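You operate a simulated robot arm through the tools that you are given. There is no shell and no other tool. Be economical: measure what you need, move in short steps, check, and stop when the job is done.

You are at the controls of a simulated robot arm. One attempt, no reset.

TASK
Unlock the crate on the stool and shelve the shims tin.
Fine: lid on the big carton, tin on the third tier; the other tins stay. Set down upright: what you pick out.

The check looks at the end state, three seconds after you hand in, the way a careful person would. Anything else that was tipped, shoved, dropped, spilled or broken makes it a failure. Lids that push on must go on centred and level and be pressed home; caps that screw on are set level and turned clockwise until they are tight.

THE ROBOT
A 7-joint arm with a two-finger parallel gripper on a trunk, on a base that drives. Base frame: it is fixed to the floor where the robot stands at the start and does not move with it; the origin is under the middle of the robot, x ahead of it, y to its left, z up. Lengths are in m, angles in degrees, forces in N, time in s.
With the tool pointing down near the work surface it reaches from about 0.1 to 0.68 m from the robot's upright axis, wherever it stands. Its first joint turns from -115.0 to 115.0 degrees. Places, roughly: lid lock [0.5, -0.2, 0.7]; rim of the close-ribbed crate [0.6, -0.2, 0.7]; third tier [0.9, 0.6, 0.7]. Payload 3.91 kg.
Tool frame: the origin (TCP) lies between the finger pads and is the grasp point; the fingertips stand 0.03 m ahead of it; z points along the fingers, y is the line along which they close. The gripper opens to 0.11 m. The fingers are 0.02 m wide and 0.01 m thick; the gripper's body (0.048 by 0.112 m) begins 0.055 m behind the TCP.
Orientation is told as [roll, pitch, yaw] about the base's x, y, z axes, in that order, counted from this pose: with the fingers straight down and closing along the base's y, the tool's x points along the base's -x, its y along +y and its z along -z.

THE INTERFACE
- The arm moves only by the tool apply_moves. Its argument "commands" is a list of rows, each an object of numbers (a shift or turn left out is 0, a gripper value left out holds the last): "x", "y", "z": the shift along the base's x, y, z in m; "ax", "ay", "az": the turn, a rotation vector about the base's x, y, z in degrees. In form: [{"x": .., "y": .., "z": .., "ax": .., "ay": .., "az": ..}, ...]. A call has 1 to 8 rows; each row shifts and turns the commanded pose from where the row before left it. "jaw" is the finger opening in m, from 0 to 0.11, set as the call begins (left out, the last holds). A row lasts 0.2 s, in which the tool goes at most 0.05 m and 8.6 degrees; a call with a longer step from one row to the next is refused whole, and so is a gripper value outside its range. Where a pose cannot be reached the arm comes as near as it can. A force on the tool above 40 N (or 10 N above the force at the start of the call, whichever is more), or a blocked arm, ends the call early, and 0.2 s more pass. Each finger travels about 0.108 m/s and halts on what it meets, pressing with about 22 N; the grip force reading is that of the motor and also rises with nothing between the fingers. The clock runs only during rows and for 0.2 s after the last one: add rows that do not move to give the fingers time. It gives the time, the measured TCP pose, the force on the tool (base axes), the opening and the grip force at its end, in the units of the frame above (readings bear some noise), with the torque about the TCP (base axes, N m) and any sound that the robot's microphone picked up.
- Cameras (640 x 400 px; columns grow to the right, rows downward): "scene" is now at [0.0147, 0.133, 1.5084]; the picture's right is [-0.27, -0.96, 0.00], its down [-0.74, 0.20, -0.64] and it looks along [0.62, -0.17, -0.77] (base axes); focal length 256 px, centre (320, 200). "wrist" rides on the gripper at [0.072, 0.017, -0.103] in the tool frame; the picture's right is [-0.23, 0.97, 0.00], its down [-0.76, -0.18, -0.62] and it looks along [-0.61, -0.14, 0.78] (tool axes); focal length 222 px, centre (320, 200). There is no depth. A picture from a camera that has moved, and an enlarged one, comes with that camera's place and axes in the base frame and with its lens.
- snapshot(camera): a new picture of that camera. The clock stands still meanwhile.
- slide_trunk(by): slides the trunk up (or, below 0, down) by that many m; the arm and the scene camera ride with it, the base frame stays. It gives what a move gives, with no picture.
- steer(legs): drives the robot by 1 to 6 legs, each [ahead, turn to the left] in m and degrees, along the robot's own axes; the way and the turn of a leg run together, so that a leg with both is an arc; at most 1.5 m and 180 degrees a leg. The arm and the cameras ride along, it lands a little off, and it stops where it bumps. It gives what a move gives.
- aim_head(pan, tilt): turns the head with the scene camera to pan (to the left, within 155 degrees either way) and tilt (down, from -29 to 69), counted from straight ahead of the robot. It gives what a move gives.
- zoom(camera, box): a new picture of the part [left, top, right, bottom] of that camera's present view, enlarged. The clock stands still meanwhile.
- hand_in(): hands the job in; it is judged then, once.

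Work in short steps. Places have to be worked out from the pictures, the camera data and where the tool is seen: move nearer, look again, correct. Check each grasp and each placing, and mend what went wrong. You have 120 turns and 90 pictures in all, those below and enlarged ones among them. Open the gripper and draw the arm clear of the work before you hand the job in, unless the task says otherwise; then end with one line.

The tools are called after "Call:" as name(argument=value, ...) on one line, values as JSON. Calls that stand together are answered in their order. apply_moves: Moves the arm, as the interface text tells. Its arguments: {"type":"object","properties":{"commands":{"type":"array","items":{"type":"object","properties":{"x":{"type":"number"},"y":{"type":"number"},"z":{"type":"number"},"ax":{"type":"number"},"ay":{"type":"number"},"az":{"type":"number"}}}},"jaw":{"type":"number"}},"required":["commands"]} The other tools are called the same way: slide_trunk (by) slides the trunk up or down; steer (legs) drives the base; aim_head (pan, tilt) turns the head that bears the scene camera; snapshot (camera) takes a picture; zoom (camera, box) takes an enlarged picture of a part of a camera's view; hand_in () hands the job in.

At the start:

```text
t: 0.0
tcp_pos: [0.4664, 0.0621, 1.005]
ee_rot: [0.0, 0.0, 0.1]
force: [-0.6, 0.7, 0.4]
torque: [0.0, 0.02, -0.05]
finger_gap: 0.11
gripper_force: 0.1
trunk travel left (down, up): [-0.625, 0.365]
robot x, y, heading: [0.0032, 0.0003, 0.1]
head pan, tilt: [-15.4, 50.1]
```

scene: 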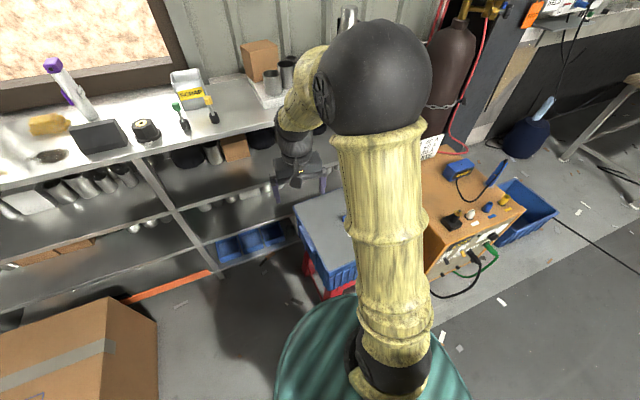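
wrist: 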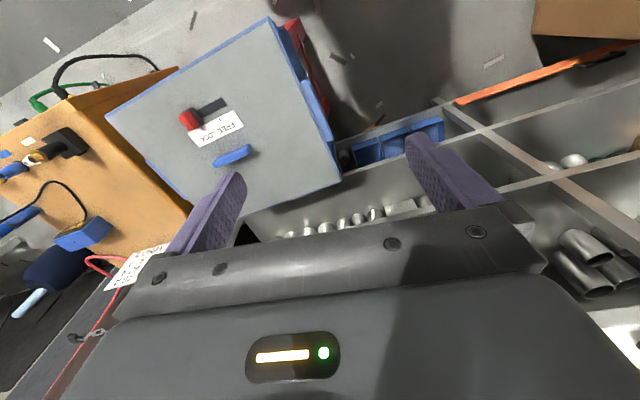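

The wrist view shows the crate's grey lid with a red latch in a slot, a label and a blue handle. I'll enlarge it to read the label.

Call:
zoom(camera="wrist", box=[100, 10, 360, 210])

Call:
zoom(camera="scene", box=[0, 40, 320, 280])

```text
2.00 times, centred on (230, 110) of wrist
camera zoom: at [0.3952, 0.0793, 1.1084], right [0.23, 0.97, 0.0], down [0.76, -0.18, 0.62], along [0.61, -0.14, -0.78], focal length 444 px, centre (500, 380)
```

zoom: 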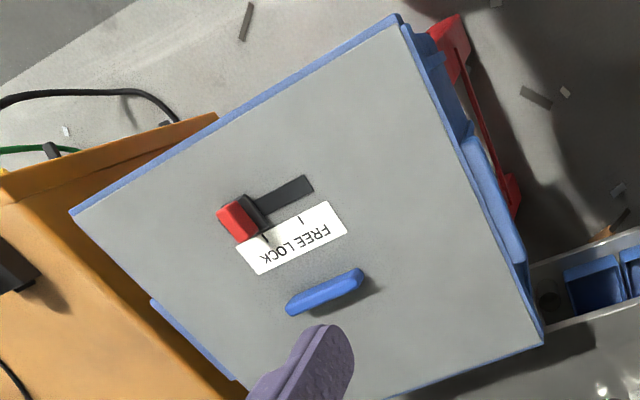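

```text
1.67 times, centred on (160, 160) of scene
camera zoom: at [0.0147, 0.133, 1.5084], right [-0.27, -0.96, 0.0], down [-0.74, 0.2, -0.64], along [0.62, -0.17, -0.77], focal length 427 px, centre (587, 267)
```

zoom: 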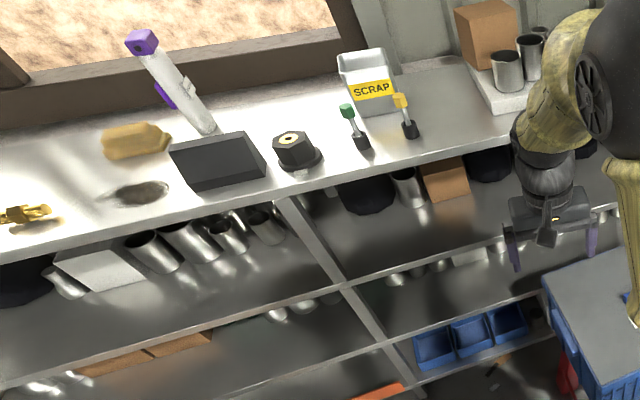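

The label reads "FREE LOCK": the red knob is now at LOCK, and FREE lies towards +y. The lid is turned about +11° and its handle is near (0.549, -0.126). I'll move above the knob with the tool yawed to match.

Call:
apply_moves(commands=[{"y": -0.039, "z": -0.02, "az": 1.8}, {"y": -0.039, "z": -0.02, "az": 1.8}, {"y": -0.039, "z": -0.02, "az": 1.8}, {"y": -0.039, "z": -0.02, "az": 1.8}, {"y": -0.039, "z": -0.02, "az": 1.8}, {"y": -0.037, "z": -0.02, "az": 2}, {}], jaw=0.08)

Call:
snapshot(camera="wrist")

Call:
snapshot(camera="scene")

```text
t: 1.6
tcp_pos: [0.4674, -0.1683, 0.8835]
ee_rot: [-0.1, 0.0, 11.1]
force: [-0.7, 0.0, 0.2]
torque: [0.02, 0.01, 0.01]
finger_gap: 0.0797
gripper_force: 0.0
trunk travel left (down, up): [-0.625, 0.365]
robot x, y, heading: [0.0034, -0.001, -0.3]
head pan, tilt: [-15.4, 50.1]
```

```text
85 pictures are left
camera wrist: at [0.3931, -0.1655, 0.9884], right [0.04, 1.0, 0.0], down [0.78, -0.03, 0.62], along [0.62, -0.02, -0.78], focal length 222 px, centre (320, 200)
```

wrist: 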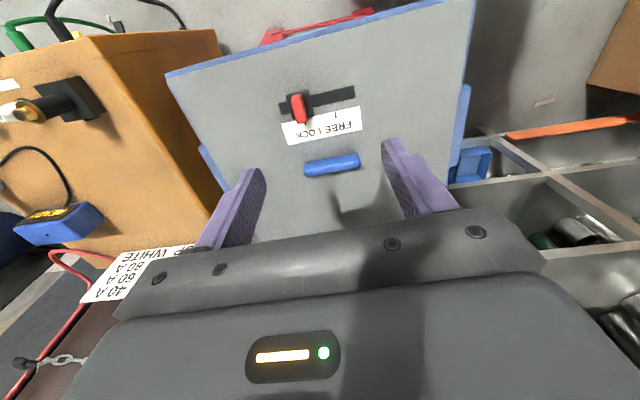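

```text
84 pictures are left
camera scene: at [0.0147, 0.1328, 1.5084], right [-0.27, -0.96, 0.0], down [-0.74, 0.2, -0.64], along [0.62, -0.17, -0.77], focal length 256 px, centre (320, 200)
```

scene: 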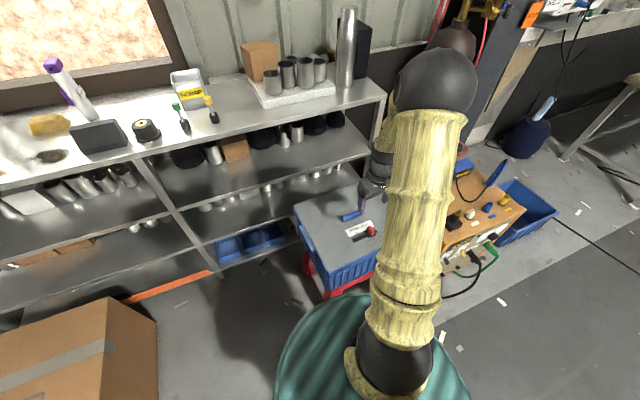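

Triangulating both views puts the knob at about (0.480, -0.197, 0.68) and the handle at about (0.567, -0.152, 0.68). I'll centre over the knob, come down part way and look.

Call:
apply_moves(commands=[{"x": 0.006, "y": -0.014, "z": -0.03}, {"x": 0.006, "y": -0.014, "z": -0.04}, {"z": -0.04}, {"z": -0.03}, {}], jaw=0.07)

Call:
snapshot(camera="wrist")

Call:
zoom(camera="scene", box=[290, 150, 450, 280])

```text
t: 2.8
tcp_pos: [0.4787, -0.1968, 0.7455]
ee_rot: [0.0, 0.1, 11.0]
force: [-0.1, 0.2, 0.1]
torque: [0.0, 0.01, 0.0]
finger_gap: 0.07
gripper_force: 0.1
trunk travel left (down, up): [-0.625, 0.365]
robot x, y, heading: [-0.001, 0.0018, 0.0]
head pan, tilt: [-15.4, 50.1]
```

```text
83 pictures are left
camera wrist: at [0.4055, -0.1949, 0.8483], right [0.04, 1.0, 0.0], down [0.78, -0.03, 0.62], along [0.62, -0.02, -0.78], focal length 222 px, centre (320, 200)
```

wrist: 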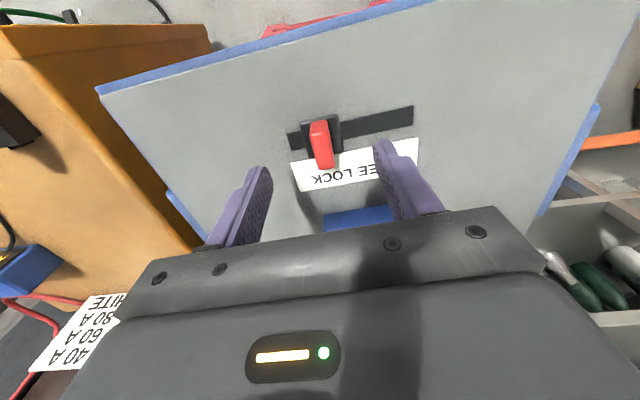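

```text
3.08 times, centred on (370, 215) of scene
camera zoom: at [0.0148, 0.1328, 1.5084], right [-0.27, -0.96, 0.0], down [-0.74, 0.2, -0.64], along [0.62, -0.17, -0.77], focal length 788 px, centre (166, 154)
```

zoom: 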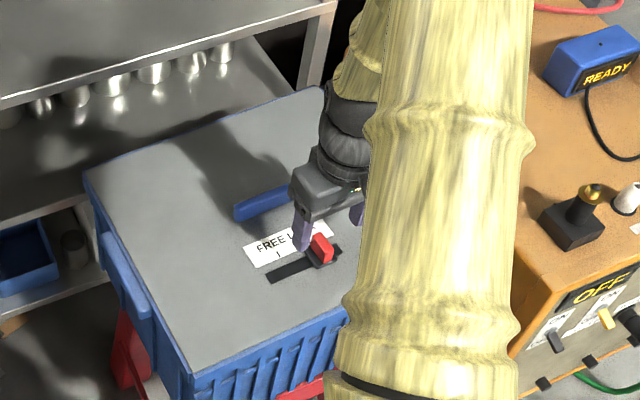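

The fingers straddle the red tab along the slot direction. I'll descend to about z 0.70 and close.

Call:
apply_moves(commands=[{"x": 0.002, "z": -0.02}, {"z": -0.015}, {"z": -0.01}, {}])

Call:
apply_moves(commands=[{}, {}, {}, {}], jaw=0)

Call:
snapshot(camera="wrist")

```text
t: 3.8
tcp_pos: [0.4814, -0.1967, 0.6996]
ee_rot: [0.0, 0.0, 11.0]
force: [-0.2, 0.6, 0.0]
torque: [0.0, -0.02, -0.02]
finger_gap: 0.07
gripper_force: 0.1
trunk travel left (down, up): [-0.625, 0.365]
robot x, y, heading: [0.0014, 0.0003, 0.1]
head pan, tilt: [-15.4, 50.1]
```

```text
t: 4.8
tcp_pos: [0.4808, -0.1952, 0.6996]
ee_rot: [0.0, 0.1, 11.0]
force: [-2.0, 12.2, -0.8]
torque: [0.5, 0.18, -0.04]
finger_gap: 0.0314
gripper_force: 22.5
trunk travel left (down, up): [-0.625, 0.365]
robot x, y, heading: [0.0016, 0.0001, 0.2]
head pan, tilt: [-15.4, 50.1]
```

```text
81 pictures are left
camera wrist: at [0.407, -0.1937, 0.8033], right [0.04, 1.0, 0.0], down [0.78, -0.03, 0.62], along [0.62, -0.02, -0.78], focal length 222 px, centre (320, 200)
```

wrist: 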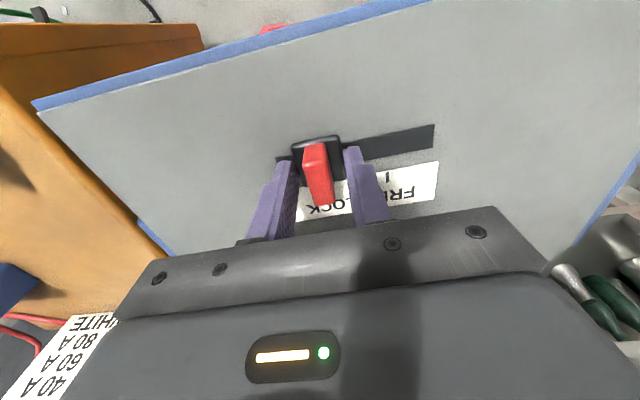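

It's holding the knob base (gap 31 mm). Now I'll slide it along the slot towards FREE.

Call:
apply_moves(commands=[{"x": -0.0019, "y": 0.0098}, {"x": -0.0019, "y": 0.0098}, {"x": -0.0019, "y": 0.0098}, {"x": -0.0019, "y": 0.0098}, {"x": -0.0019, "y": 0.0098}, {"x": -0.001, "y": 0.005}, {}])

Call:
snapshot(camera="wrist")

```text
t: 6.4
tcp_pos: [0.4704, -0.1455, 0.7005]
ee_rot: [-0.1, -0.3, 11.0]
force: [4.1, -15.2, 12.4]
torque: [-0.59, -0.14, -0.28]
finger_gap: 0.0316
gripper_force: 21.9
trunk travel left (down, up): [-0.625, 0.365]
robot x, y, heading: [-0.0009, 0.0012, 0.1]
head pan, tilt: [-15.4, 50.1]
```

```text
80 pictures are left
camera wrist: at [0.3971, -0.1426, 0.8043], right [0.04, 1.0, 0.0], down [0.78, -0.03, 0.63], along [0.63, -0.03, -0.78], focal length 222 px, centre (320, 200)
```

wrist: 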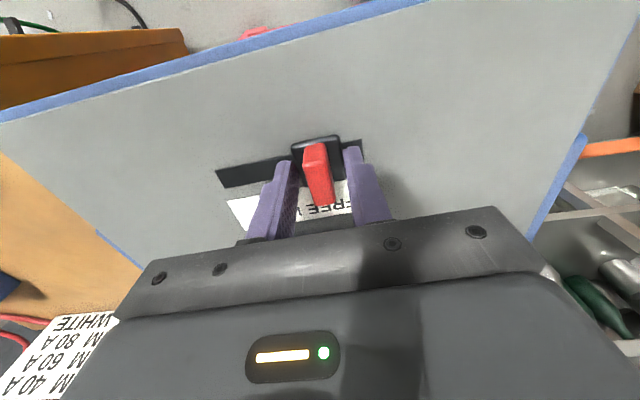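

It reached the FREE end, since the force rose at the end of travel. I'll release and rise.

Call:
apply_moves(commands=[{}, {}, {}, {"z": 0.04}, {"z": 0.04}, {"z": 0.04}, {}], jaw=0.06)

Call:
snapshot(camera="wrist")

Call:
aim_head(pan=60, tilt=50)

Call:
snapshot(camera="scene")

```text
t: 8.0
tcp_pos: [0.4689, -0.1434, 0.8193]
ee_rot: [0.1, 0.0, 10.9]
force: [-0.7, -0.1, 0.1]
torque: [-0.02, 0.01, -0.03]
finger_gap: 0.0602
gripper_force: 0.1
trunk travel left (down, up): [-0.625, 0.365]
robot x, y, heading: [-0.0013, -0.0002, -0.3]
head pan, tilt: [-15.4, 50.1]
```

```text
79 pictures are left
camera wrist: at [0.3962, -0.1408, 0.9233], right [0.04, 1.0, 0.0], down [0.78, -0.03, 0.62], along [0.62, -0.02, -0.78], focal length 222 px, centre (320, 200)
```

wrist: 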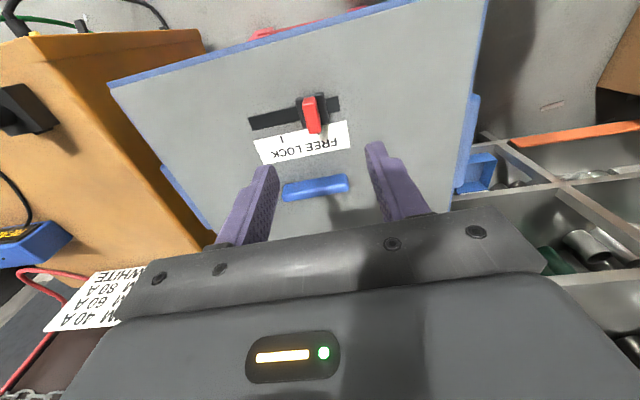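

```text
t: 9.5
tcp_pos: [0.4701, -0.1421, 0.8181]
ee_rot: [0.0, -0.1, 11.0]
force: [-0.1, 0.0, 0.0]
torque: [-0.01, 0.0, -0.01]
finger_gap: 0.06
gripper_force: 0.1
trunk travel left (down, up): [-0.625, 0.365]
robot x, y, heading: [0.001, -0.0035, 0.1]
head pan, tilt: [60.0, 50.0]
```

```text
78 pictures are left
camera scene: at [-0.0209, 0.22, 1.5085], right [0.87, -0.5, 0.0], down [-0.38, -0.66, -0.64], along [0.32, 0.56, -0.77], focal length 256 px, centre (320, 200)
```

scene: 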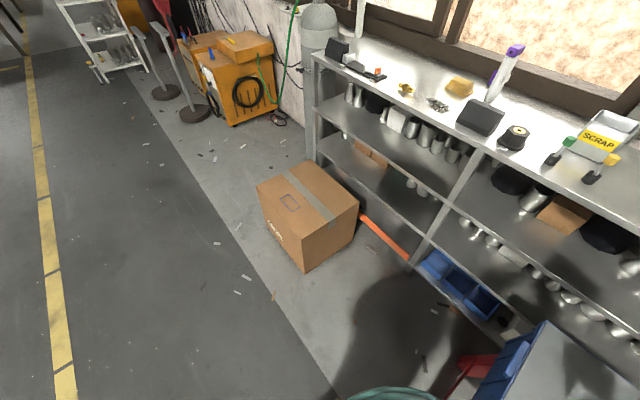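

The knob now sits at FREE. The carton top is at about z 0.355, centred near (0.39, 1.14). Next I'll turn the gripper by -90° so it closes across the handle and move over it at about (0.567, -0.152).

Call:
apply_moves(commands=[{"x": 0.012, "az": -8}, {"x": 0.012, "az": -8}, {"x": 0.012, "az": -8}, {"x": 0.012, "az": -8}, {"x": 0.012, "az": -8}, {"x": 0.012, "az": -8}, {"x": 0.012, "az": -8}, {"x": 0.013, "az": -8}])

Call:
apply_moves(commands=[{"y": -0.004, "az": -8}, {"y": -0.006, "az": -8}, {"z": -0.02, "az": -8}, {"z": -0.02, "az": -2}, {}])

Call:
snapshot(camera="wrist")

```text
t: 11.3
tcp_pos: [0.5675, -0.1427, 0.8189]
ee_rot: [0.0, 0.0, -53.2]
force: [0.4, -0.8, -0.1]
torque: [-0.01, -0.02, 0.02]
finger_gap: 0.0599
gripper_force: 0.0
trunk travel left (down, up): [-0.625, 0.365]
robot x, y, heading: [0.0007, 0.0012, -0.0]
head pan, tilt: [60.0, 50.0]
```

```text
t: 12.5
tcp_pos: [0.5671, -0.1533, 0.7795]
ee_rot: [0.0, 0.0, -79.1]
force: [-0.5, 0.3, 0.3]
torque: [0.0, -0.03, 0.01]
finger_gap: 0.0601
gripper_force: 0.1
trunk travel left (down, up): [-0.625, 0.365]
robot x, y, heading: [0.0003, -0.0, -0.1]
head pan, tilt: [60.0, 50.0]
```

```text
77 pictures are left
camera wrist: at [0.5711, -0.0794, 0.8832], right [1.0, -0.04, 0.0], down [-0.03, -0.78, 0.62], along [-0.02, -0.62, -0.78], focal length 222 px, centre (320, 200)
```

wrist: 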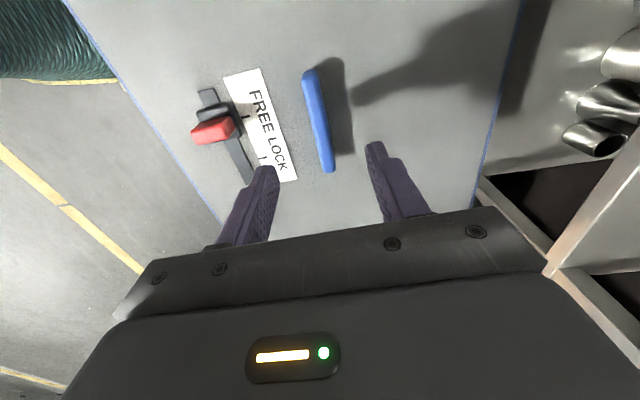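

The handle is centred between the fingers. I'll descend and grip.

Call:
apply_moves(commands=[{"y": 0.004, "z": -0.03}, {"z": -0.03}, {"z": -0.015}, {"z": -0.007}, {}])

Call:
apply_moves(commands=[{}, {}, {}, {}], jaw=0)

Call:
snapshot(camera="wrist")

```text
t: 13.7
tcp_pos: [0.5686, -0.1497, 0.6972]
ee_rot: [0.0, 0.0, -79.1]
force: [0.5, 0.6, -0.1]
torque: [0.02, -0.01, 0.01]
finger_gap: 0.0603
gripper_force: 0.1
trunk travel left (down, up): [-0.625, 0.365]
robot x, y, heading: [0.0017, -0.0011, 0.1]
head pan, tilt: [60.0, 50.0]
```

```text
t: 14.7
tcp_pos: [0.5668, -0.1507, 0.6986]
ee_rot: [-0.1, 0.0, -79.0]
force: [-1.0, -0.9, -0.5]
torque: [0.0, 0.01, -0.44]
finger_gap: 0.0138
gripper_force: 21.9
trunk travel left (down, up): [-0.625, 0.365]
robot x, y, heading: [-0.0015, -0.0004, 0.1]
head pan, tilt: [60.0, 50.0]
```

```text
76 pictures are left
camera wrist: at [0.571, -0.0758, 0.8017], right [1.0, -0.04, 0.0], down [-0.03, -0.78, 0.62], along [-0.02, -0.62, -0.78], focal length 222 px, centre (320, 200)
```

wrist: 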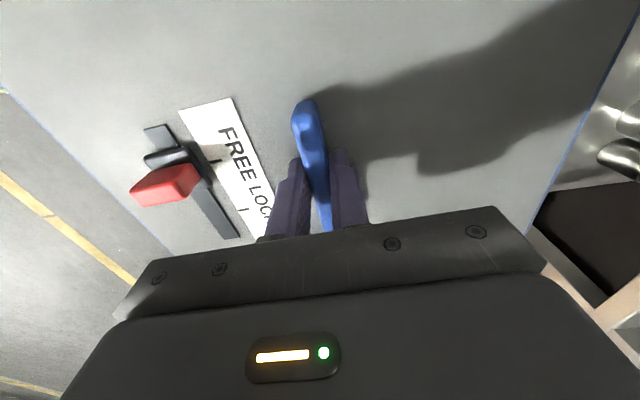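

The handle is gripped at 14 mm. I'll lift straight up slowly and watch the force.

Call:
apply_moves(commands=[{"z": 0.01}, {"z": 0.015}, {"z": 0.02}, {"z": 0.025}, {}])

Call:
snapshot(camera="wrist")

```text
t: 15.9
tcp_pos: [0.5681, -0.1492, 0.7667]
ee_rot: [0.0, 0.0, -79.0]
force: [0.6, -0.2, -3.2]
torque: [0.0, -0.07, -0.01]
finger_gap: 0.0138
gripper_force: 21.6
trunk travel left (down, up): [-0.625, 0.365]
robot x, y, heading: [-0.0001, 0.0057, -0.1]
head pan, tilt: [60.0, 50.0]
```

```text
75 pictures are left
camera wrist: at [0.571, -0.0751, 0.8711], right [1.0, -0.04, 0.0], down [-0.03, -0.78, 0.62], along [-0.02, -0.62, -0.78], focal length 222 px, centre (320, 200)
```

wrist: 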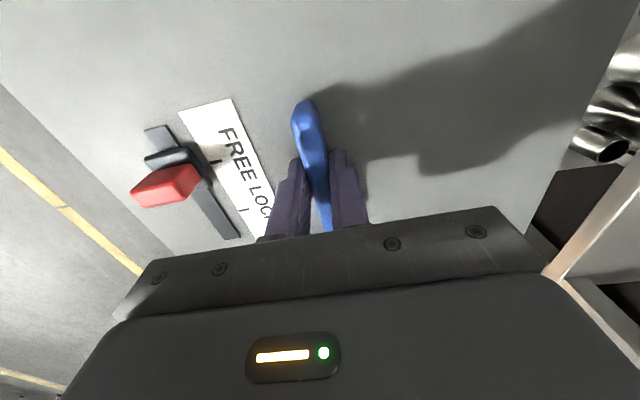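

The lid is free at about 3 N. I'll raise it further and draw it in towards the robot so it clears the shelf while turning.

Call:
apply_moves(commands=[{"z": 0.04}, {"z": 0.04}, {"z": 0.03, "x": -0.02, "y": 0.005}, {"x": -0.025, "y": 0.007}, {"x": -0.025, "y": 0.007}, {"x": -0.025, "y": 0.007}, {"x": -0.025, "y": 0.007}, {}])

Call:
aim_head(pan=-15, tilt=55)

Call:
snapshot(camera="scene")

Call:
snapshot(camera="wrist")

```text
t: 17.7
tcp_pos: [0.4473, -0.116, 0.8772]
ee_rot: [-0.1, 0.1, -79.0]
force: [-1.0, -0.2, -4.0]
torque: [0.0, -0.04, 0.02]
finger_gap: 0.0139
gripper_force: 21.9
trunk travel left (down, up): [-0.625, 0.365]
robot x, y, heading: [-0.0022, 0.0016, 0.2]
head pan, tilt: [60.0, 50.0]
```

```text
t: 19.1
tcp_pos: [0.4464, -0.1173, 0.8778]
ee_rot: [0.0, -0.1, -79.1]
force: [-0.4, 0.7, -3.6]
torque: [0.02, -0.02, -0.01]
finger_gap: 0.0139
gripper_force: 22.1
trunk travel left (down, up): [-0.625, 0.365]
robot x, y, heading: [0.0016, 0.0004, 0.3]
head pan, tilt: [-15.0, 55.0]
```

```text
74 pictures are left
camera scene: at [0.0105, 0.1346, 1.502], right [-0.26, -0.97, 0.0], down [-0.79, 0.21, -0.57], along [0.55, -0.15, -0.82], focal length 256 px, centre (320, 200)
```

scene: 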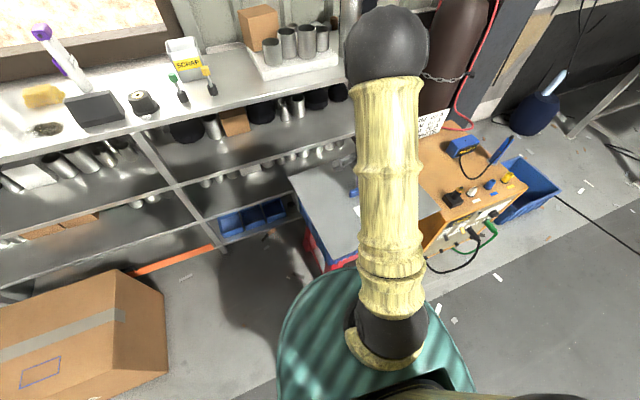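

```text
73 pictures are left
camera wrist: at [0.4506, -0.0424, 0.9814], right [1.0, -0.04, 0.0], down [-0.03, -0.78, 0.62], along [-0.02, -0.62, -0.78], focal length 222 px, centre (320, 200)
```

wrist: 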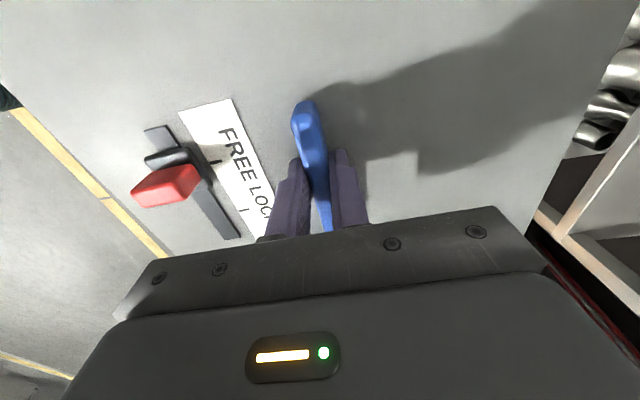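

The lid is held level. The robot will approach the carton's left face, since the shelf side is tight: turn, drive to about (-0.26, 1.0), then turn back to face the carton.

Call:
steer(legs=[[0, 104.5], [1.03, 0], [0, -94]])

Call:
aim_head(pan=20, tilt=60)

Call:
snapshot(camera="scene")

Call:
snapshot(camera="wrist")

```text
t: 37.6
tcp_pos: [0.1922, 0.9594, 0.8769]
ee_rot: [0.0, 0.0, -68.3]
force: [0.8, -0.7, -2.7]
torque: [0.03, -0.05, -0.02]
finger_gap: 0.0139
gripper_force: 22.0
trunk travel left (down, up): [-0.625, 0.365]
robot x, y, heading: [-0.2661, 0.9918, 11.2]
head pan, tilt: [-15.0, 55.0]
```

```text
t: 38.6
tcp_pos: [0.1926, 0.9601, 0.8779]
ee_rot: [0.0, 0.0, -68.3]
force: [0.5, 0.2, -3.0]
torque: [0.01, -0.04, -0.02]
finger_gap: 0.0137
gripper_force: 22.0
trunk travel left (down, up): [-0.625, 0.365]
robot x, y, heading: [-0.2673, 0.9894, 10.6]
head pan, tilt: [20.0, 60.0]
```

```text
72 pictures are left
camera scene: at [-0.2976, 1.1635, 1.4959], right [0.51, -0.86, 0.0], down [-0.74, -0.44, -0.5], along [0.43, 0.26, -0.87], focal length 256 px, centre (320, 200)
```

scene: 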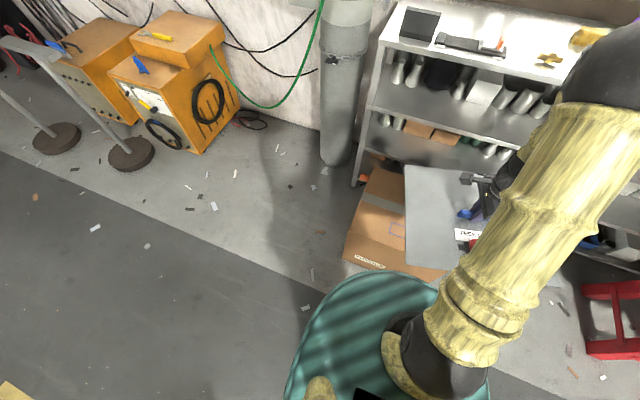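

```text
71 pictures are left
camera wrist: at [0.1825, 1.033, 0.9814], right [0.99, 0.15, 0.0], down [0.12, -0.77, 0.62], along [0.09, -0.62, -0.78], focal length 222 px, centre (320, 200)
```

wrist: 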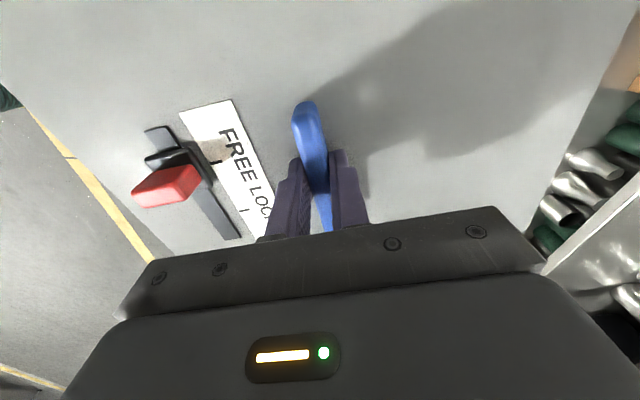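

The carton is right under and ahead. I'll enlarge to fix its top corners.

Call:
zoom(camera="scene", box=[320, 140, 480, 300])

```text
2.50 times, centred on (400, 220) of scene
camera zoom: at [-0.2976, 1.1635, 1.4959], right [0.51, -0.86, 0.0], down [-0.74, -0.44, -0.5], along [0.43, 0.26, -0.87], focal length 640 px, centre (120, 150)
```

zoom: 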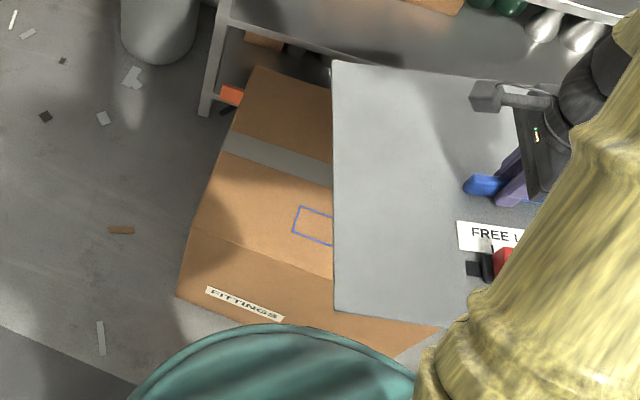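

The carton top spans about (0.19–0.64, 0.87–1.35), centre (0.42, 1.11), yaw about 7.5°. I'll reach the lid out to (0.395, 1.11) with its yaw matched, then lower with the trunk.

Call:
apply_moves(commands=[{"x": 0.034, "y": 0.025, "az": -2.4}, {"x": 0.034, "y": 0.025, "az": -2.4}, {"x": 0.034, "y": 0.025, "az": -2.4}, {"x": 0.034, "y": 0.025, "az": -2.4}, {"x": 0.034, "y": 0.025, "az": -2.4}, {"x": 0.033, "y": 0.025, "az": -2.2}, {}])

Call:
slide_trunk(by=-0.38)

Call:
snapshot(camera="wrist")

Call:
snapshot(camera="scene")

```text
t: 40.2
tcp_pos: [0.3956, 1.1087, 0.8785]
ee_rot: [-0.1, 0.0, -82.4]
force: [-0.5, -0.1, -4.2]
torque: [0.02, -0.07, -0.03]
finger_gap: 0.014
gripper_force: 21.8
trunk travel left (down, up): [-0.625, 0.365]
robot x, y, heading: [-0.2686, 0.9882, 11.1]
head pan, tilt: [20.0, 60.0]
```

```text
t: 43.9
tcp_pos: [0.3959, 1.109, 0.4977]
ee_rot: [0.0, 0.0, -82.4]
force: [0.1, -1.5, -3.7]
torque: [0.01, -0.03, -0.03]
finger_gap: 0.0137
gripper_force: 21.9
trunk travel left (down, up): [-0.245, 0.745]
robot x, y, heading: [-0.2659, 0.9881, 10.8]
head pan, tilt: [20.0, 60.0]
```

```text
69 pictures are left
camera wrist: at [0.4046, 1.1833, 0.6015], right [1.0, -0.1, 0.0], down [-0.07, -0.78, 0.62], along [-0.06, -0.62, -0.78], focal length 222 px, centre (320, 200)
```

wrist: 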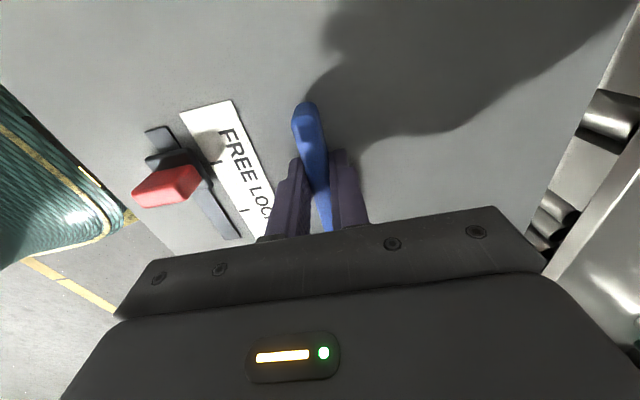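

```text
68 pictures are left
camera scene: at [-0.2976, 1.1637, 1.1159], right [0.51, -0.86, 0.0], down [-0.74, -0.44, -0.5], along [0.43, 0.26, -0.87], focal length 256 px, centre (320, 200)
```

scene: 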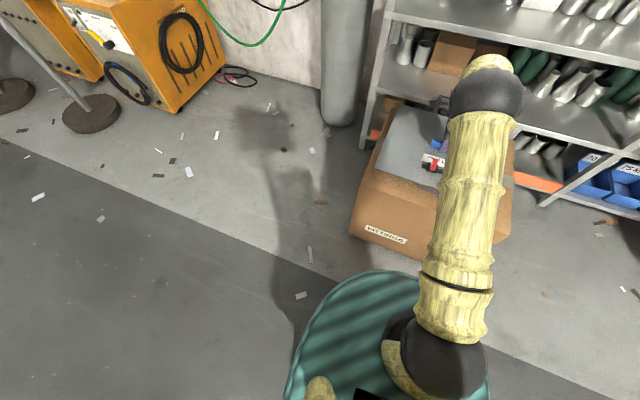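

The lid hovers about 0.1 m above the carton. I'll enlarge to check the alignment.

Call:
zoom(camera="scene", box=[330, 80, 530, 280])

```text
2.00 times, centred on (430, 180) of scene
camera zoom: at [-0.2976, 1.1637, 1.1159], right [0.51, -0.86, 0.0], down [-0.74, -0.44, -0.5], along [0.43, 0.26, -0.87], focal length 512 px, centre (100, 240)
```

zoom: 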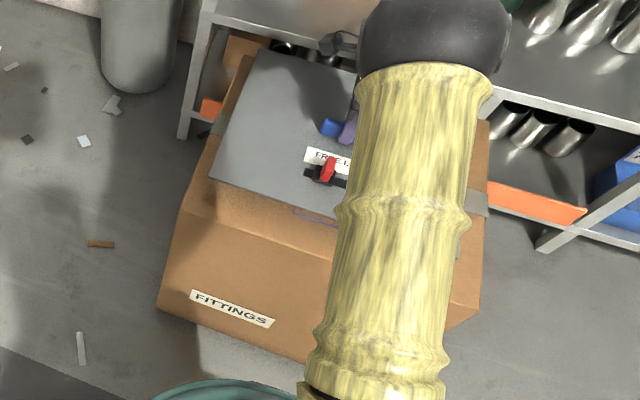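

The lid lies within the carton's outline. I'll lower gently until contact.

Call:
apply_moves(commands=[{"x": 0.01, "z": -0.02}, {"z": -0.025}, {"z": -0.02}, {"z": -0.01}, {}])

Call:
apply_moves(commands=[{"z": -0.006}, {"z": -0.006}, {"z": -0.006}, {"z": -0.006}, {"z": -0.006}, {}])

Call:
zoom(camera="scene", box=[330, 80, 530, 280])

```text
t: 44.5
tcp_pos: [0.4081, 1.1102, 0.4638]
ee_rot: [0.7, 0.1, -82.2]
force: [-4.7, -0.1, 22.5]
torque: [-0.15, 1.1, 0.03]
finger_gap: 0.014
gripper_force: 21.7
trunk travel left (down, up): [-0.245, 0.745]
robot x, y, heading: [-0.2708, 0.9894, 10.8]
head pan, tilt: [20.0, 60.0]
stopped in row 3: the force on the tool passed its limit at 60 N (the readings are from after the stop); the commanded pose is now the measured one
```

```text
t: 44.9
tcp_pos: [0.4107, 1.1084, 0.465]
ee_rot: [1.1, 0.0, -82.2]
force: [-5.7, -1.1, 21.5]
torque: [-0.22, 1.12, 0.06]
finger_gap: 0.0141
gripper_force: 21.9
trunk travel left (down, up): [-0.245, 0.745]
robot x, y, heading: [-0.2675, 0.9903, 10.7]
head pan, tilt: [20.0, 60.0]
stopped in row 1: the force on the tool passed its limit at 46 N (the readings are from after the stop); the commanded pose is now the measured one
```

```text
2.00 times, centred on (430, 180) of scene
camera zoom: at [-0.2999, 1.1633, 1.1158], right [0.51, -0.86, 0.0], down [-0.74, -0.44, -0.5], along [0.43, 0.26, -0.87], focal length 512 px, centre (100, 240)
```

zoom: 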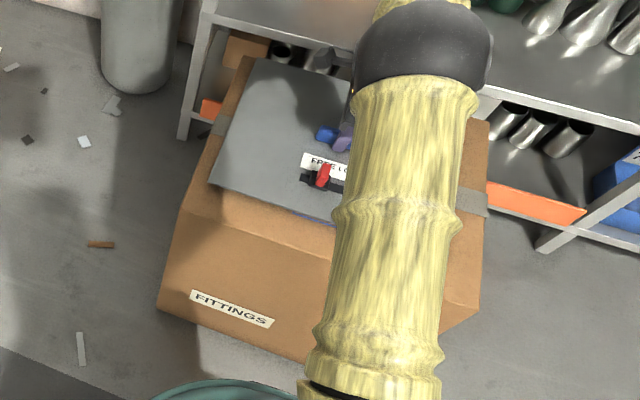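

Contact came at TCP z 0.464, slightly earlier than I estimated and mostly on the near side. I'll check the wrist view before letting go.

Call:
snapshot(camera="wrist")

Call:
zoom(camera="scene", box=[350, 90, 450, 180])

```text
65 pictures are left
camera wrist: at [0.4164, 1.1833, 0.5684], right [1.0, -0.09, 0.02], down [-0.08, -0.78, 0.62], along [-0.05, -0.62, -0.79], focal length 222 px, centre (320, 200)
```

wrist: 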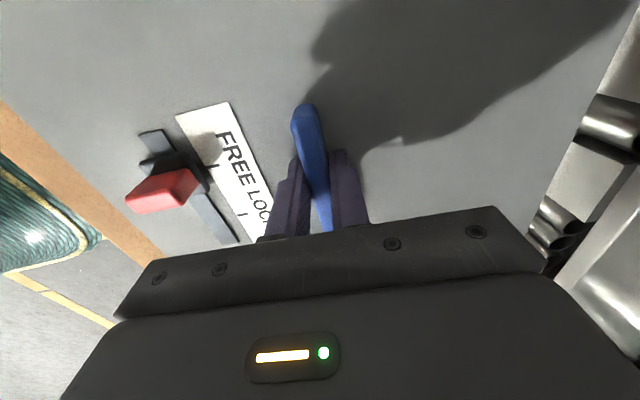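

```text
4.44 times, centred on (400, 135) of scene
camera zoom: at [-0.2999, 1.1633, 1.1158], right [0.51, -0.86, 0.0], down [-0.74, -0.44, -0.5], along [0.43, 0.26, -0.87], focal length 1139 px, centre (-36, 489)
```

zoom: 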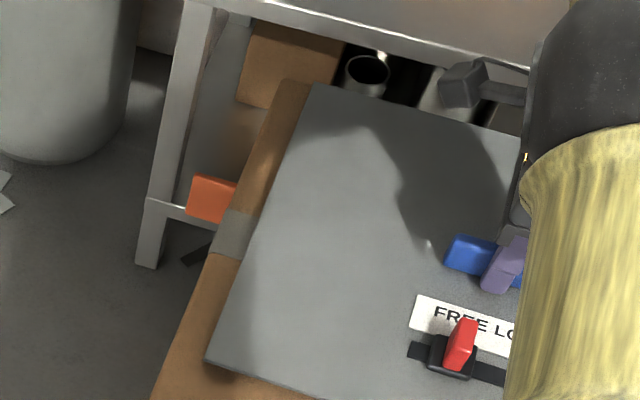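

The lid sits within the carton's edges. I'll ease the pressure off and release.

Call:
apply_moves(commands=[{"z": 0.002}, {}])

Call:
apply_moves(commands=[{}, {}, {}], jaw=0.05)

Call:
apply_moves(commands=[{"z": 0.02}, {"z": 0.03}, {"z": 0.04}, {"z": 0.04}, {}])

Call:
snapshot(camera="wrist")

Call:
snapshot(camera="scene")

```text
t: 45.5
tcp_pos: [0.4111, 1.1102, 0.4639]
ee_rot: [0.9, 0.1, -82.3]
force: [-0.7, -0.2, 19.4]
torque: [-0.01, 0.93, 0.03]
finger_gap: 0.0143
gripper_force: 22.1
trunk travel left (down, up): [-0.245, 0.745]
robot x, y, heading: [-0.2678, 0.9912, 10.7]
head pan, tilt: [20.0, 60.0]
```

```text
t: 46.3
tcp_pos: [0.4105, 1.1104, 0.4635]
ee_rot: [0.9, 0.0, -82.4]
force: [7.4, 0.6, 21.5]
torque: [-0.05, 0.43, -0.02]
finger_gap: 0.0465
gripper_force: 0.0
trunk travel left (down, up): [-0.245, 0.745]
robot x, y, heading: [-0.2649, 0.9907, 10.6]
head pan, tilt: [20.0, 60.0]
```

```text
t: 47.5
tcp_pos: [0.4102, 1.1105, 0.5929]
ee_rot: [0.7, 0.1, -82.2]
force: [-0.2, -0.4, 0.4]
torque: [-0.01, 0.02, -0.01]
finger_gap: 0.0504
gripper_force: 0.1
trunk travel left (down, up): [-0.245, 0.745]
robot x, y, heading: [-0.2684, 0.9898, 10.7]
head pan, tilt: [20.0, 60.0]
```

```text
63 pictures are left
camera wrist: at [0.4169, 1.1835, 0.6976], right [1.0, -0.1, 0.01], down [-0.08, -0.78, 0.62], along [-0.05, -0.62, -0.78], focal length 222 px, centre (320, 200)
```

wrist: 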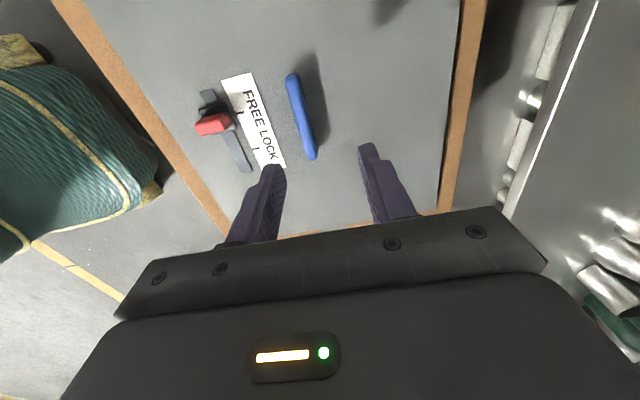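

```text
62 pictures are left
camera scene: at [-0.298, 1.1636, 1.1159], right [0.51, -0.86, 0.0], down [-0.74, -0.44, -0.5], along [0.43, 0.26, -0.87], focal length 256 px, centre (320, 200)
```

scene: 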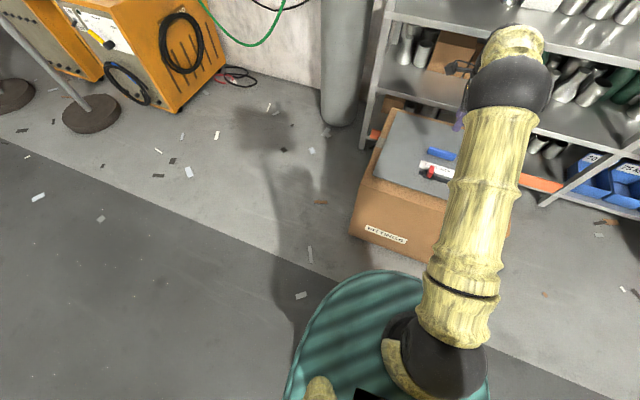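

The lid rests flat on the carton with a margin on every side. Now I'll raise the trunk, fold the arm in and drive back to the crate.

Call:
slide_trunk(by=0.38)

Call:
apply_moves(commands=[{"x": -0.036, "y": -0.025, "ax": -0.7}, {"x": -0.036, "y": -0.025}, {"x": -0.036, "y": -0.025}, {"x": -0.036, "y": -0.025}, {"x": -0.036, "y": -0.025}, {"x": -0.03, "y": -0.02}, {}])

Call:
steer(legs=[[0, 94], [-1.02, 0], [0, -104.5]])

Call:
snapshot(camera="wrist")

Call:
snapshot(camera="scene")

```text
t: 51.2
tcp_pos: [0.4108, 1.1087, 0.9731]
ee_rot: [0.7, 0.1, -82.3]
force: [0.8, -0.1, -0.6]
torque: [-0.02, -0.02, 0.03]
finger_gap: 0.0498
gripper_force: 0.0
trunk travel left (down, up): [-0.625, 0.365]
robot x, y, heading: [-0.265, 0.9931, 10.8]
head pan, tilt: [20.0, 60.0]
```

```text
t: 52.8
tcp_pos: [0.1998, 0.9637, 0.9735]
ee_rot: [0.6, -0.6, -82.3]
force: [0.8, 1.1, 0.7]
torque: [-0.02, 0.02, 0.03]
finger_gap: 0.0502
gripper_force: 0.2
trunk travel left (down, up): [-0.625, 0.365]
robot x, y, heading: [-0.2649, 0.9923, 10.5]
head pan, tilt: [20.0, 60.0]
```

```text
t: 71.1
tcp_pos: [0.448, -0.1075, 0.974]
ee_rot: [0.6, -0.7, -93.5]
force: [0.6, 1.1, 1.3]
torque: [0.0, -0.01, 0.01]
finger_gap: 0.0502
gripper_force: 0.0
trunk travel left (down, up): [-0.625, 0.365]
robot x, y, heading: [-0.0055, 0.0066, -0.5]
head pan, tilt: [20.0, 60.0]
```

```text
61 pictures are left
camera wrist: at [0.4704, -0.0353, 1.077], right [0.96, -0.29, 0.01], down [-0.23, -0.74, 0.63], along [-0.17, -0.61, -0.78], focal length 222 px, centre (320, 200)
```

wrist: 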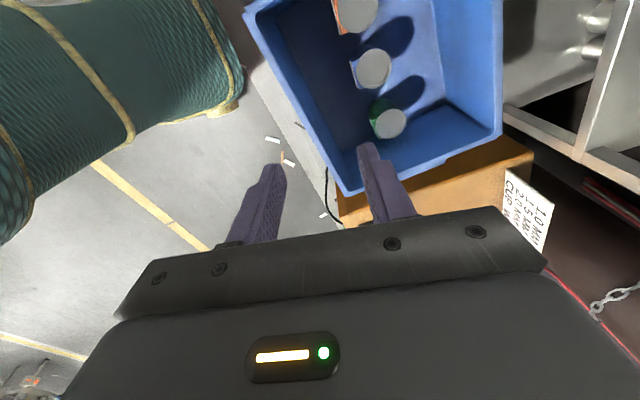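

```text
60 pictures are left
camera scene: at [-0.001, 0.1851, 1.4959], right [0.33, -0.94, 0.0], down [-0.82, -0.29, -0.5], along [0.47, 0.17, -0.87], focal length 256 px, centre (320, 200)
```

scene: 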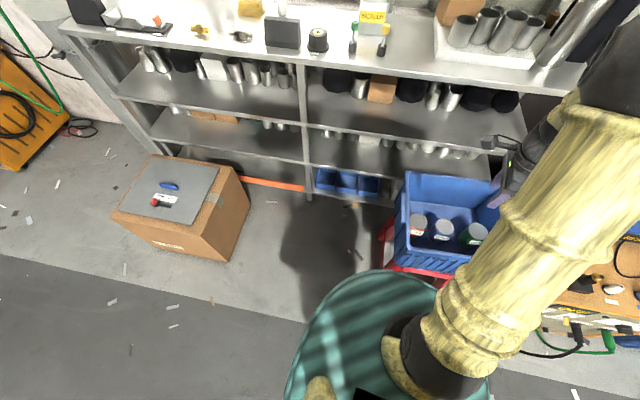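

The crate holds three tins in a row. I'll enlarge both views to read their labels.

Call:
zoom(camera="scene", box=[385, 160, 515, 280])

Call:
zoom(camera="wrist", box=[240, 0, 500, 170])

```text
3.33 times, centred on (450, 220) of scene
camera zoom: at [-0.001, 0.1851, 1.4959], right [0.33, -0.94, 0.0], down [-0.82, -0.29, -0.5], along [0.47, 0.17, -0.87], focal length 854 px, centre (-113, 133)
```

zoom: 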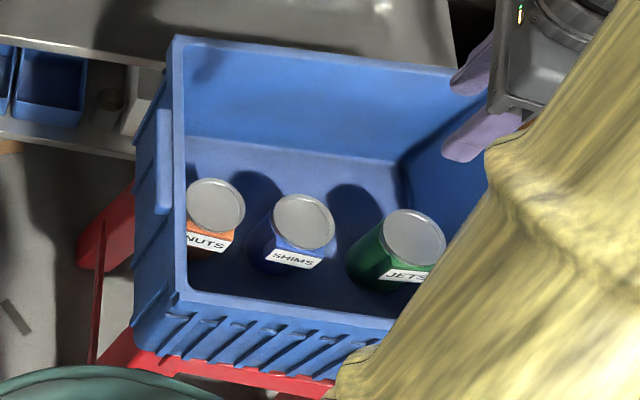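

```text
2.35 times, centred on (370, 85) of wrist
camera zoom: at [0.4704, -0.0353, 1.077], right [0.96, -0.29, 0.01], down [-0.23, -0.74, 0.63], along [-0.17, -0.61, -0.78], focal length 523 px, centre (202, 471)
```

zoom: 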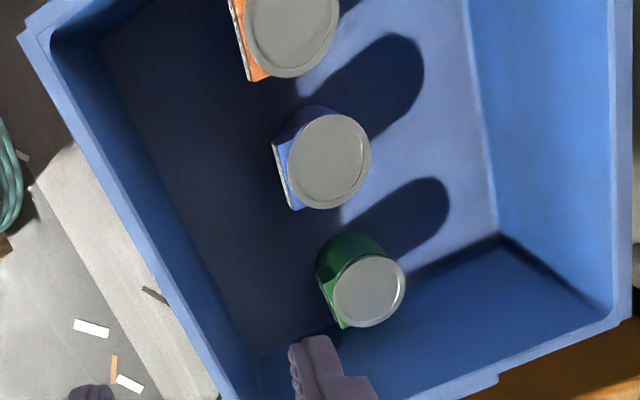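

The middle blue tin is SHIMS, with its top at about (0.564, -0.146, 0.54) and a diameter of about 75 mm. Before picking it up I'll study the third tier to see how much headroom there is.

Call:
slide_trunk(by=-0.2)

Call:
aim_head(pan=35, tilt=30)

Call:
snapshot(camera="scene")

```text
t: 73.3
tcp_pos: [0.4499, -0.1063, 0.7732]
ee_rot: [0.7, -0.6, -93.6]
force: [-0.8, -0.4, -0.5]
torque: [0.01, 0.01, 0.03]
finger_gap: 0.0501
gripper_force: 0.1
trunk travel left (down, up): [-0.425, 0.565]
robot x, y, heading: [-0.0039, 0.0097, -0.7]
head pan, tilt: [20.0, 60.0]
```

```text
t: 74.2
tcp_pos: [0.4502, -0.1079, 0.7743]
ee_rot: [0.6, -0.6, -93.6]
force: [-0.7, 0.8, 0.3]
torque: [-0.01, -0.02, 0.0]
finger_gap: 0.0499
gripper_force: 0.1
trunk travel left (down, up): [-0.425, 0.565]
robot x, y, heading: [-0.0052, 0.0088, -0.3]
head pan, tilt: [35.0, 30.0]
```

```text
57 pictures are left
camera scene: at [0.0107, 0.2141, 1.3379], right [0.57, -0.82, 0.0], down [-0.41, -0.28, -0.87], along [0.71, 0.49, -0.5], focal length 256 px, centre (320, 200)
```

scene: 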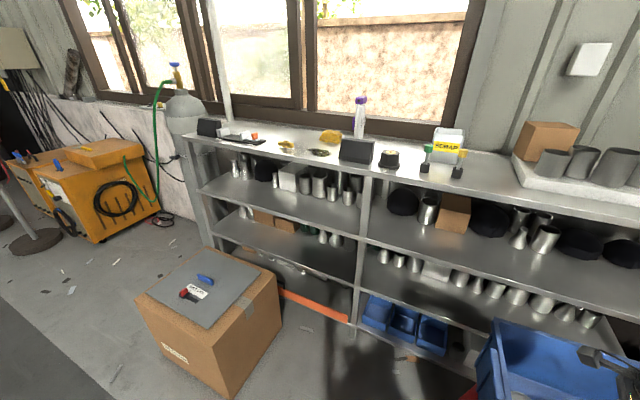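

The third tier is at about z 0.70 and the top tier at about 0.97, so headroom is only about 0.25 m. A vertical grip won't fit there: I'll need to set the tin down somewhere and take it again from the side. I'll enlarge the shelf to find free places.

Call:
zoom(camera="scene", box=[180, 100, 400, 240])

Call:
zoom(camera="scene", box=[340, 100, 560, 260])

```text
2.86 times, centred on (290, 170) of scene
camera zoom: at [0.0107, 0.2141, 1.3379], right [0.57, -0.82, 0.0], down [-0.41, -0.28, -0.87], along [0.71, 0.49, -0.5], focal length 732 px, centre (406, 286)
```

zoom: 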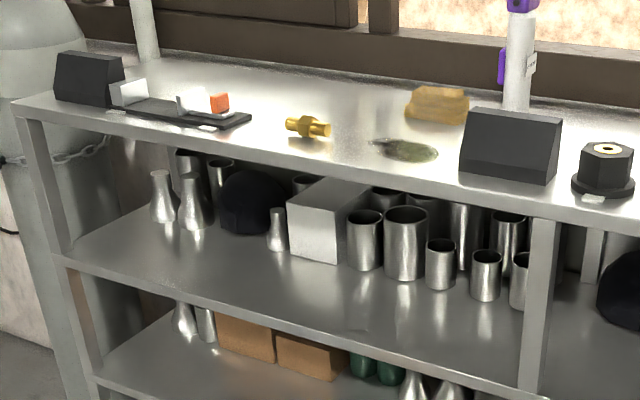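

```text
2.50 times, centred on (450, 180) of scene
camera zoom: at [0.0107, 0.2141, 1.3379], right [0.57, -0.82, 0.0], down [-0.41, -0.28, -0.87], along [0.71, 0.49, -0.5], focal length 640 px, centre (-5, 250)
```

zoom: 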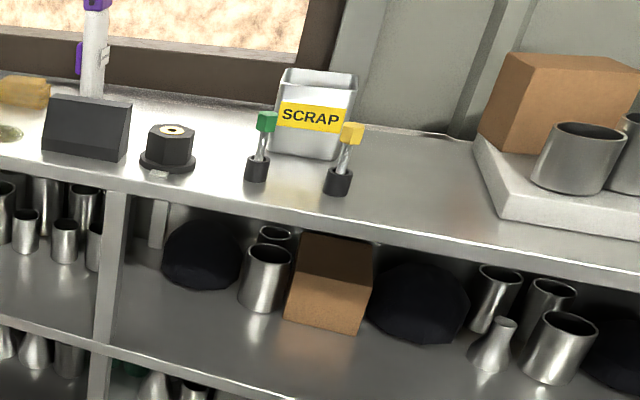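

Both tiers have a free front strip in the right bay. The plan is to pick the tin vertically, set it on the top tier's front at about (0.83, 0.17), regrasp it horizontally, and place it on tier three at about (0.84, 0.38). First I'll centre above the shims tin, opened across the crate's short side.

Call:
apply_moves(commands=[{"x": 0.028, "y": -0.01, "az": 5, "ax": -0.3, "ay": 0.3}, {"x": 0.028, "y": -0.01, "az": 5, "ax": -0.3, "ay": 0.3}, {"x": 0.029, "y": -0.01, "az": 4.6}, {"x": 0.029, "y": -0.009}, {}], jaw=0.11)

Call:
snapshot(camera="wrist")

```text
t: 75.5
tcp_pos: [0.5633, -0.1459, 0.7726]
ee_rot: [0.0, -1.2, -79.0]
force: [1.2, -0.6, 0.2]
torque: [0.02, -0.02, -0.03]
finger_gap: 0.1098
gripper_force: 0.1
trunk travel left (down, up): [-0.425, 0.565]
robot x, y, heading: [-0.0055, 0.0091, -0.6]
head pan, tilt: [35.0, 30.0]
```

```text
54 pictures are left
camera wrist: at [0.5669, -0.0701, 0.8753], right [1.0, -0.04, 0.0], down [-0.03, -0.77, 0.64], along [-0.02, -0.64, -0.77], focal length 222 px, centre (320, 200)
```

wrist: 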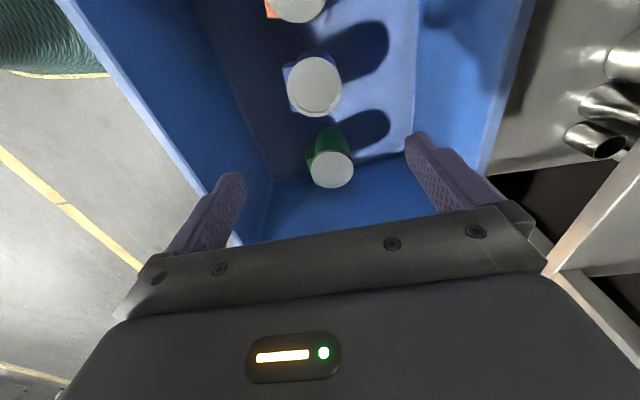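

The tin is centred to within a few mm. I'll level the tool and descend partway into the crate.

Call:
apply_moves(commands=[{"ax": 1.18, "ay": 0.23, "x": -0.003}, {"z": -0.04}, {"z": -0.04}, {"z": -0.04}, {"z": -0.03}, {}])

Call:
snapshot(camera="wrist")

```text
t: 76.8
tcp_pos: [0.5591, -0.1469, 0.6218]
ee_rot: [0.0, 0.0, -79.0]
force: [-0.1, -0.9, 0.1]
torque: [0.01, -0.02, -0.01]
finger_gap: 0.1101
gripper_force: 0.0
trunk travel left (down, up): [-0.425, 0.565]
robot x, y, heading: [-0.0058, 0.0103, -0.4]
head pan, tilt: [35.0, 30.0]
```

```text
53 pictures are left
camera wrist: at [0.5631, -0.0727, 0.7271], right [1.0, -0.04, 0.0], down [-0.03, -0.78, 0.62], along [-0.02, -0.62, -0.78], focal length 222 px, centre (320, 200)
```

wrist: 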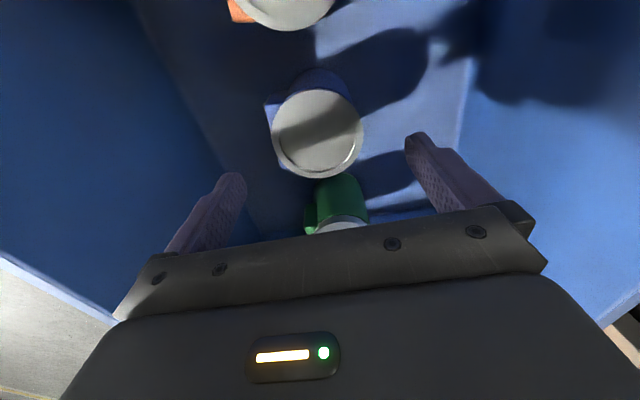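

The tin is centred at (0.558, -0.146) with its top at about 0.55. I'll descend to TCP z 0.525 and close.

Call:
apply_moves(commands=[{"y": 0.001, "z": -0.04}, {"z": -0.035}, {"z": -0.022}, {}])

Call:
apply_moves(commands=[{}, {}, {}, {}], jaw=0.03)

Call:
snapshot(camera="wrist")

```text
t: 77.8
tcp_pos: [0.5593, -0.1456, 0.5258]
ee_rot: [0.0, 0.0, -79.1]
force: [-0.8, 0.4, 0.4]
torque: [0.01, -0.01, -0.02]
finger_gap: 0.11
gripper_force: 0.1
trunk travel left (down, up): [-0.425, 0.565]
robot x, y, heading: [-0.0054, 0.0106, -0.7]
head pan, tilt: [35.0, 30.0]
```

```text
t: 78.8
tcp_pos: [0.5585, -0.1456, 0.5274]
ee_rot: [0.0, 0.0, -79.0]
force: [-0.7, 0.3, -0.3]
torque: [-0.03, 0.1, -0.02]
finger_gap: 0.0675
gripper_force: 21.9
trunk travel left (down, up): [-0.425, 0.565]
robot x, y, heading: [-0.0037, 0.0077, -0.7]
head pan, tilt: [35.0, 30.0]
```

```text
52 pictures are left
camera wrist: at [0.5631, -0.0716, 0.6306], right [1.0, -0.04, 0.0], down [-0.03, -0.78, 0.62], along [-0.02, -0.62, -0.78], focal length 222 px, centre (320, 200)
```

wrist: 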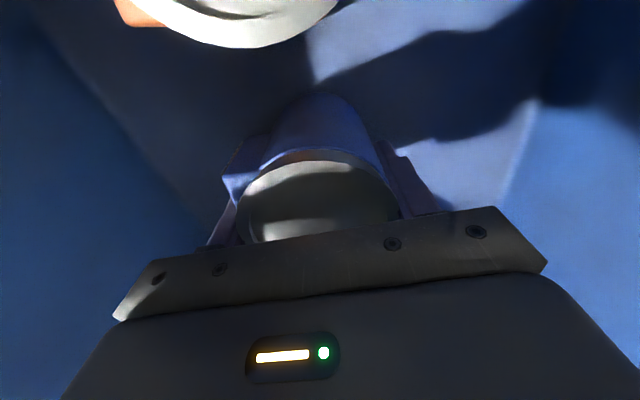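

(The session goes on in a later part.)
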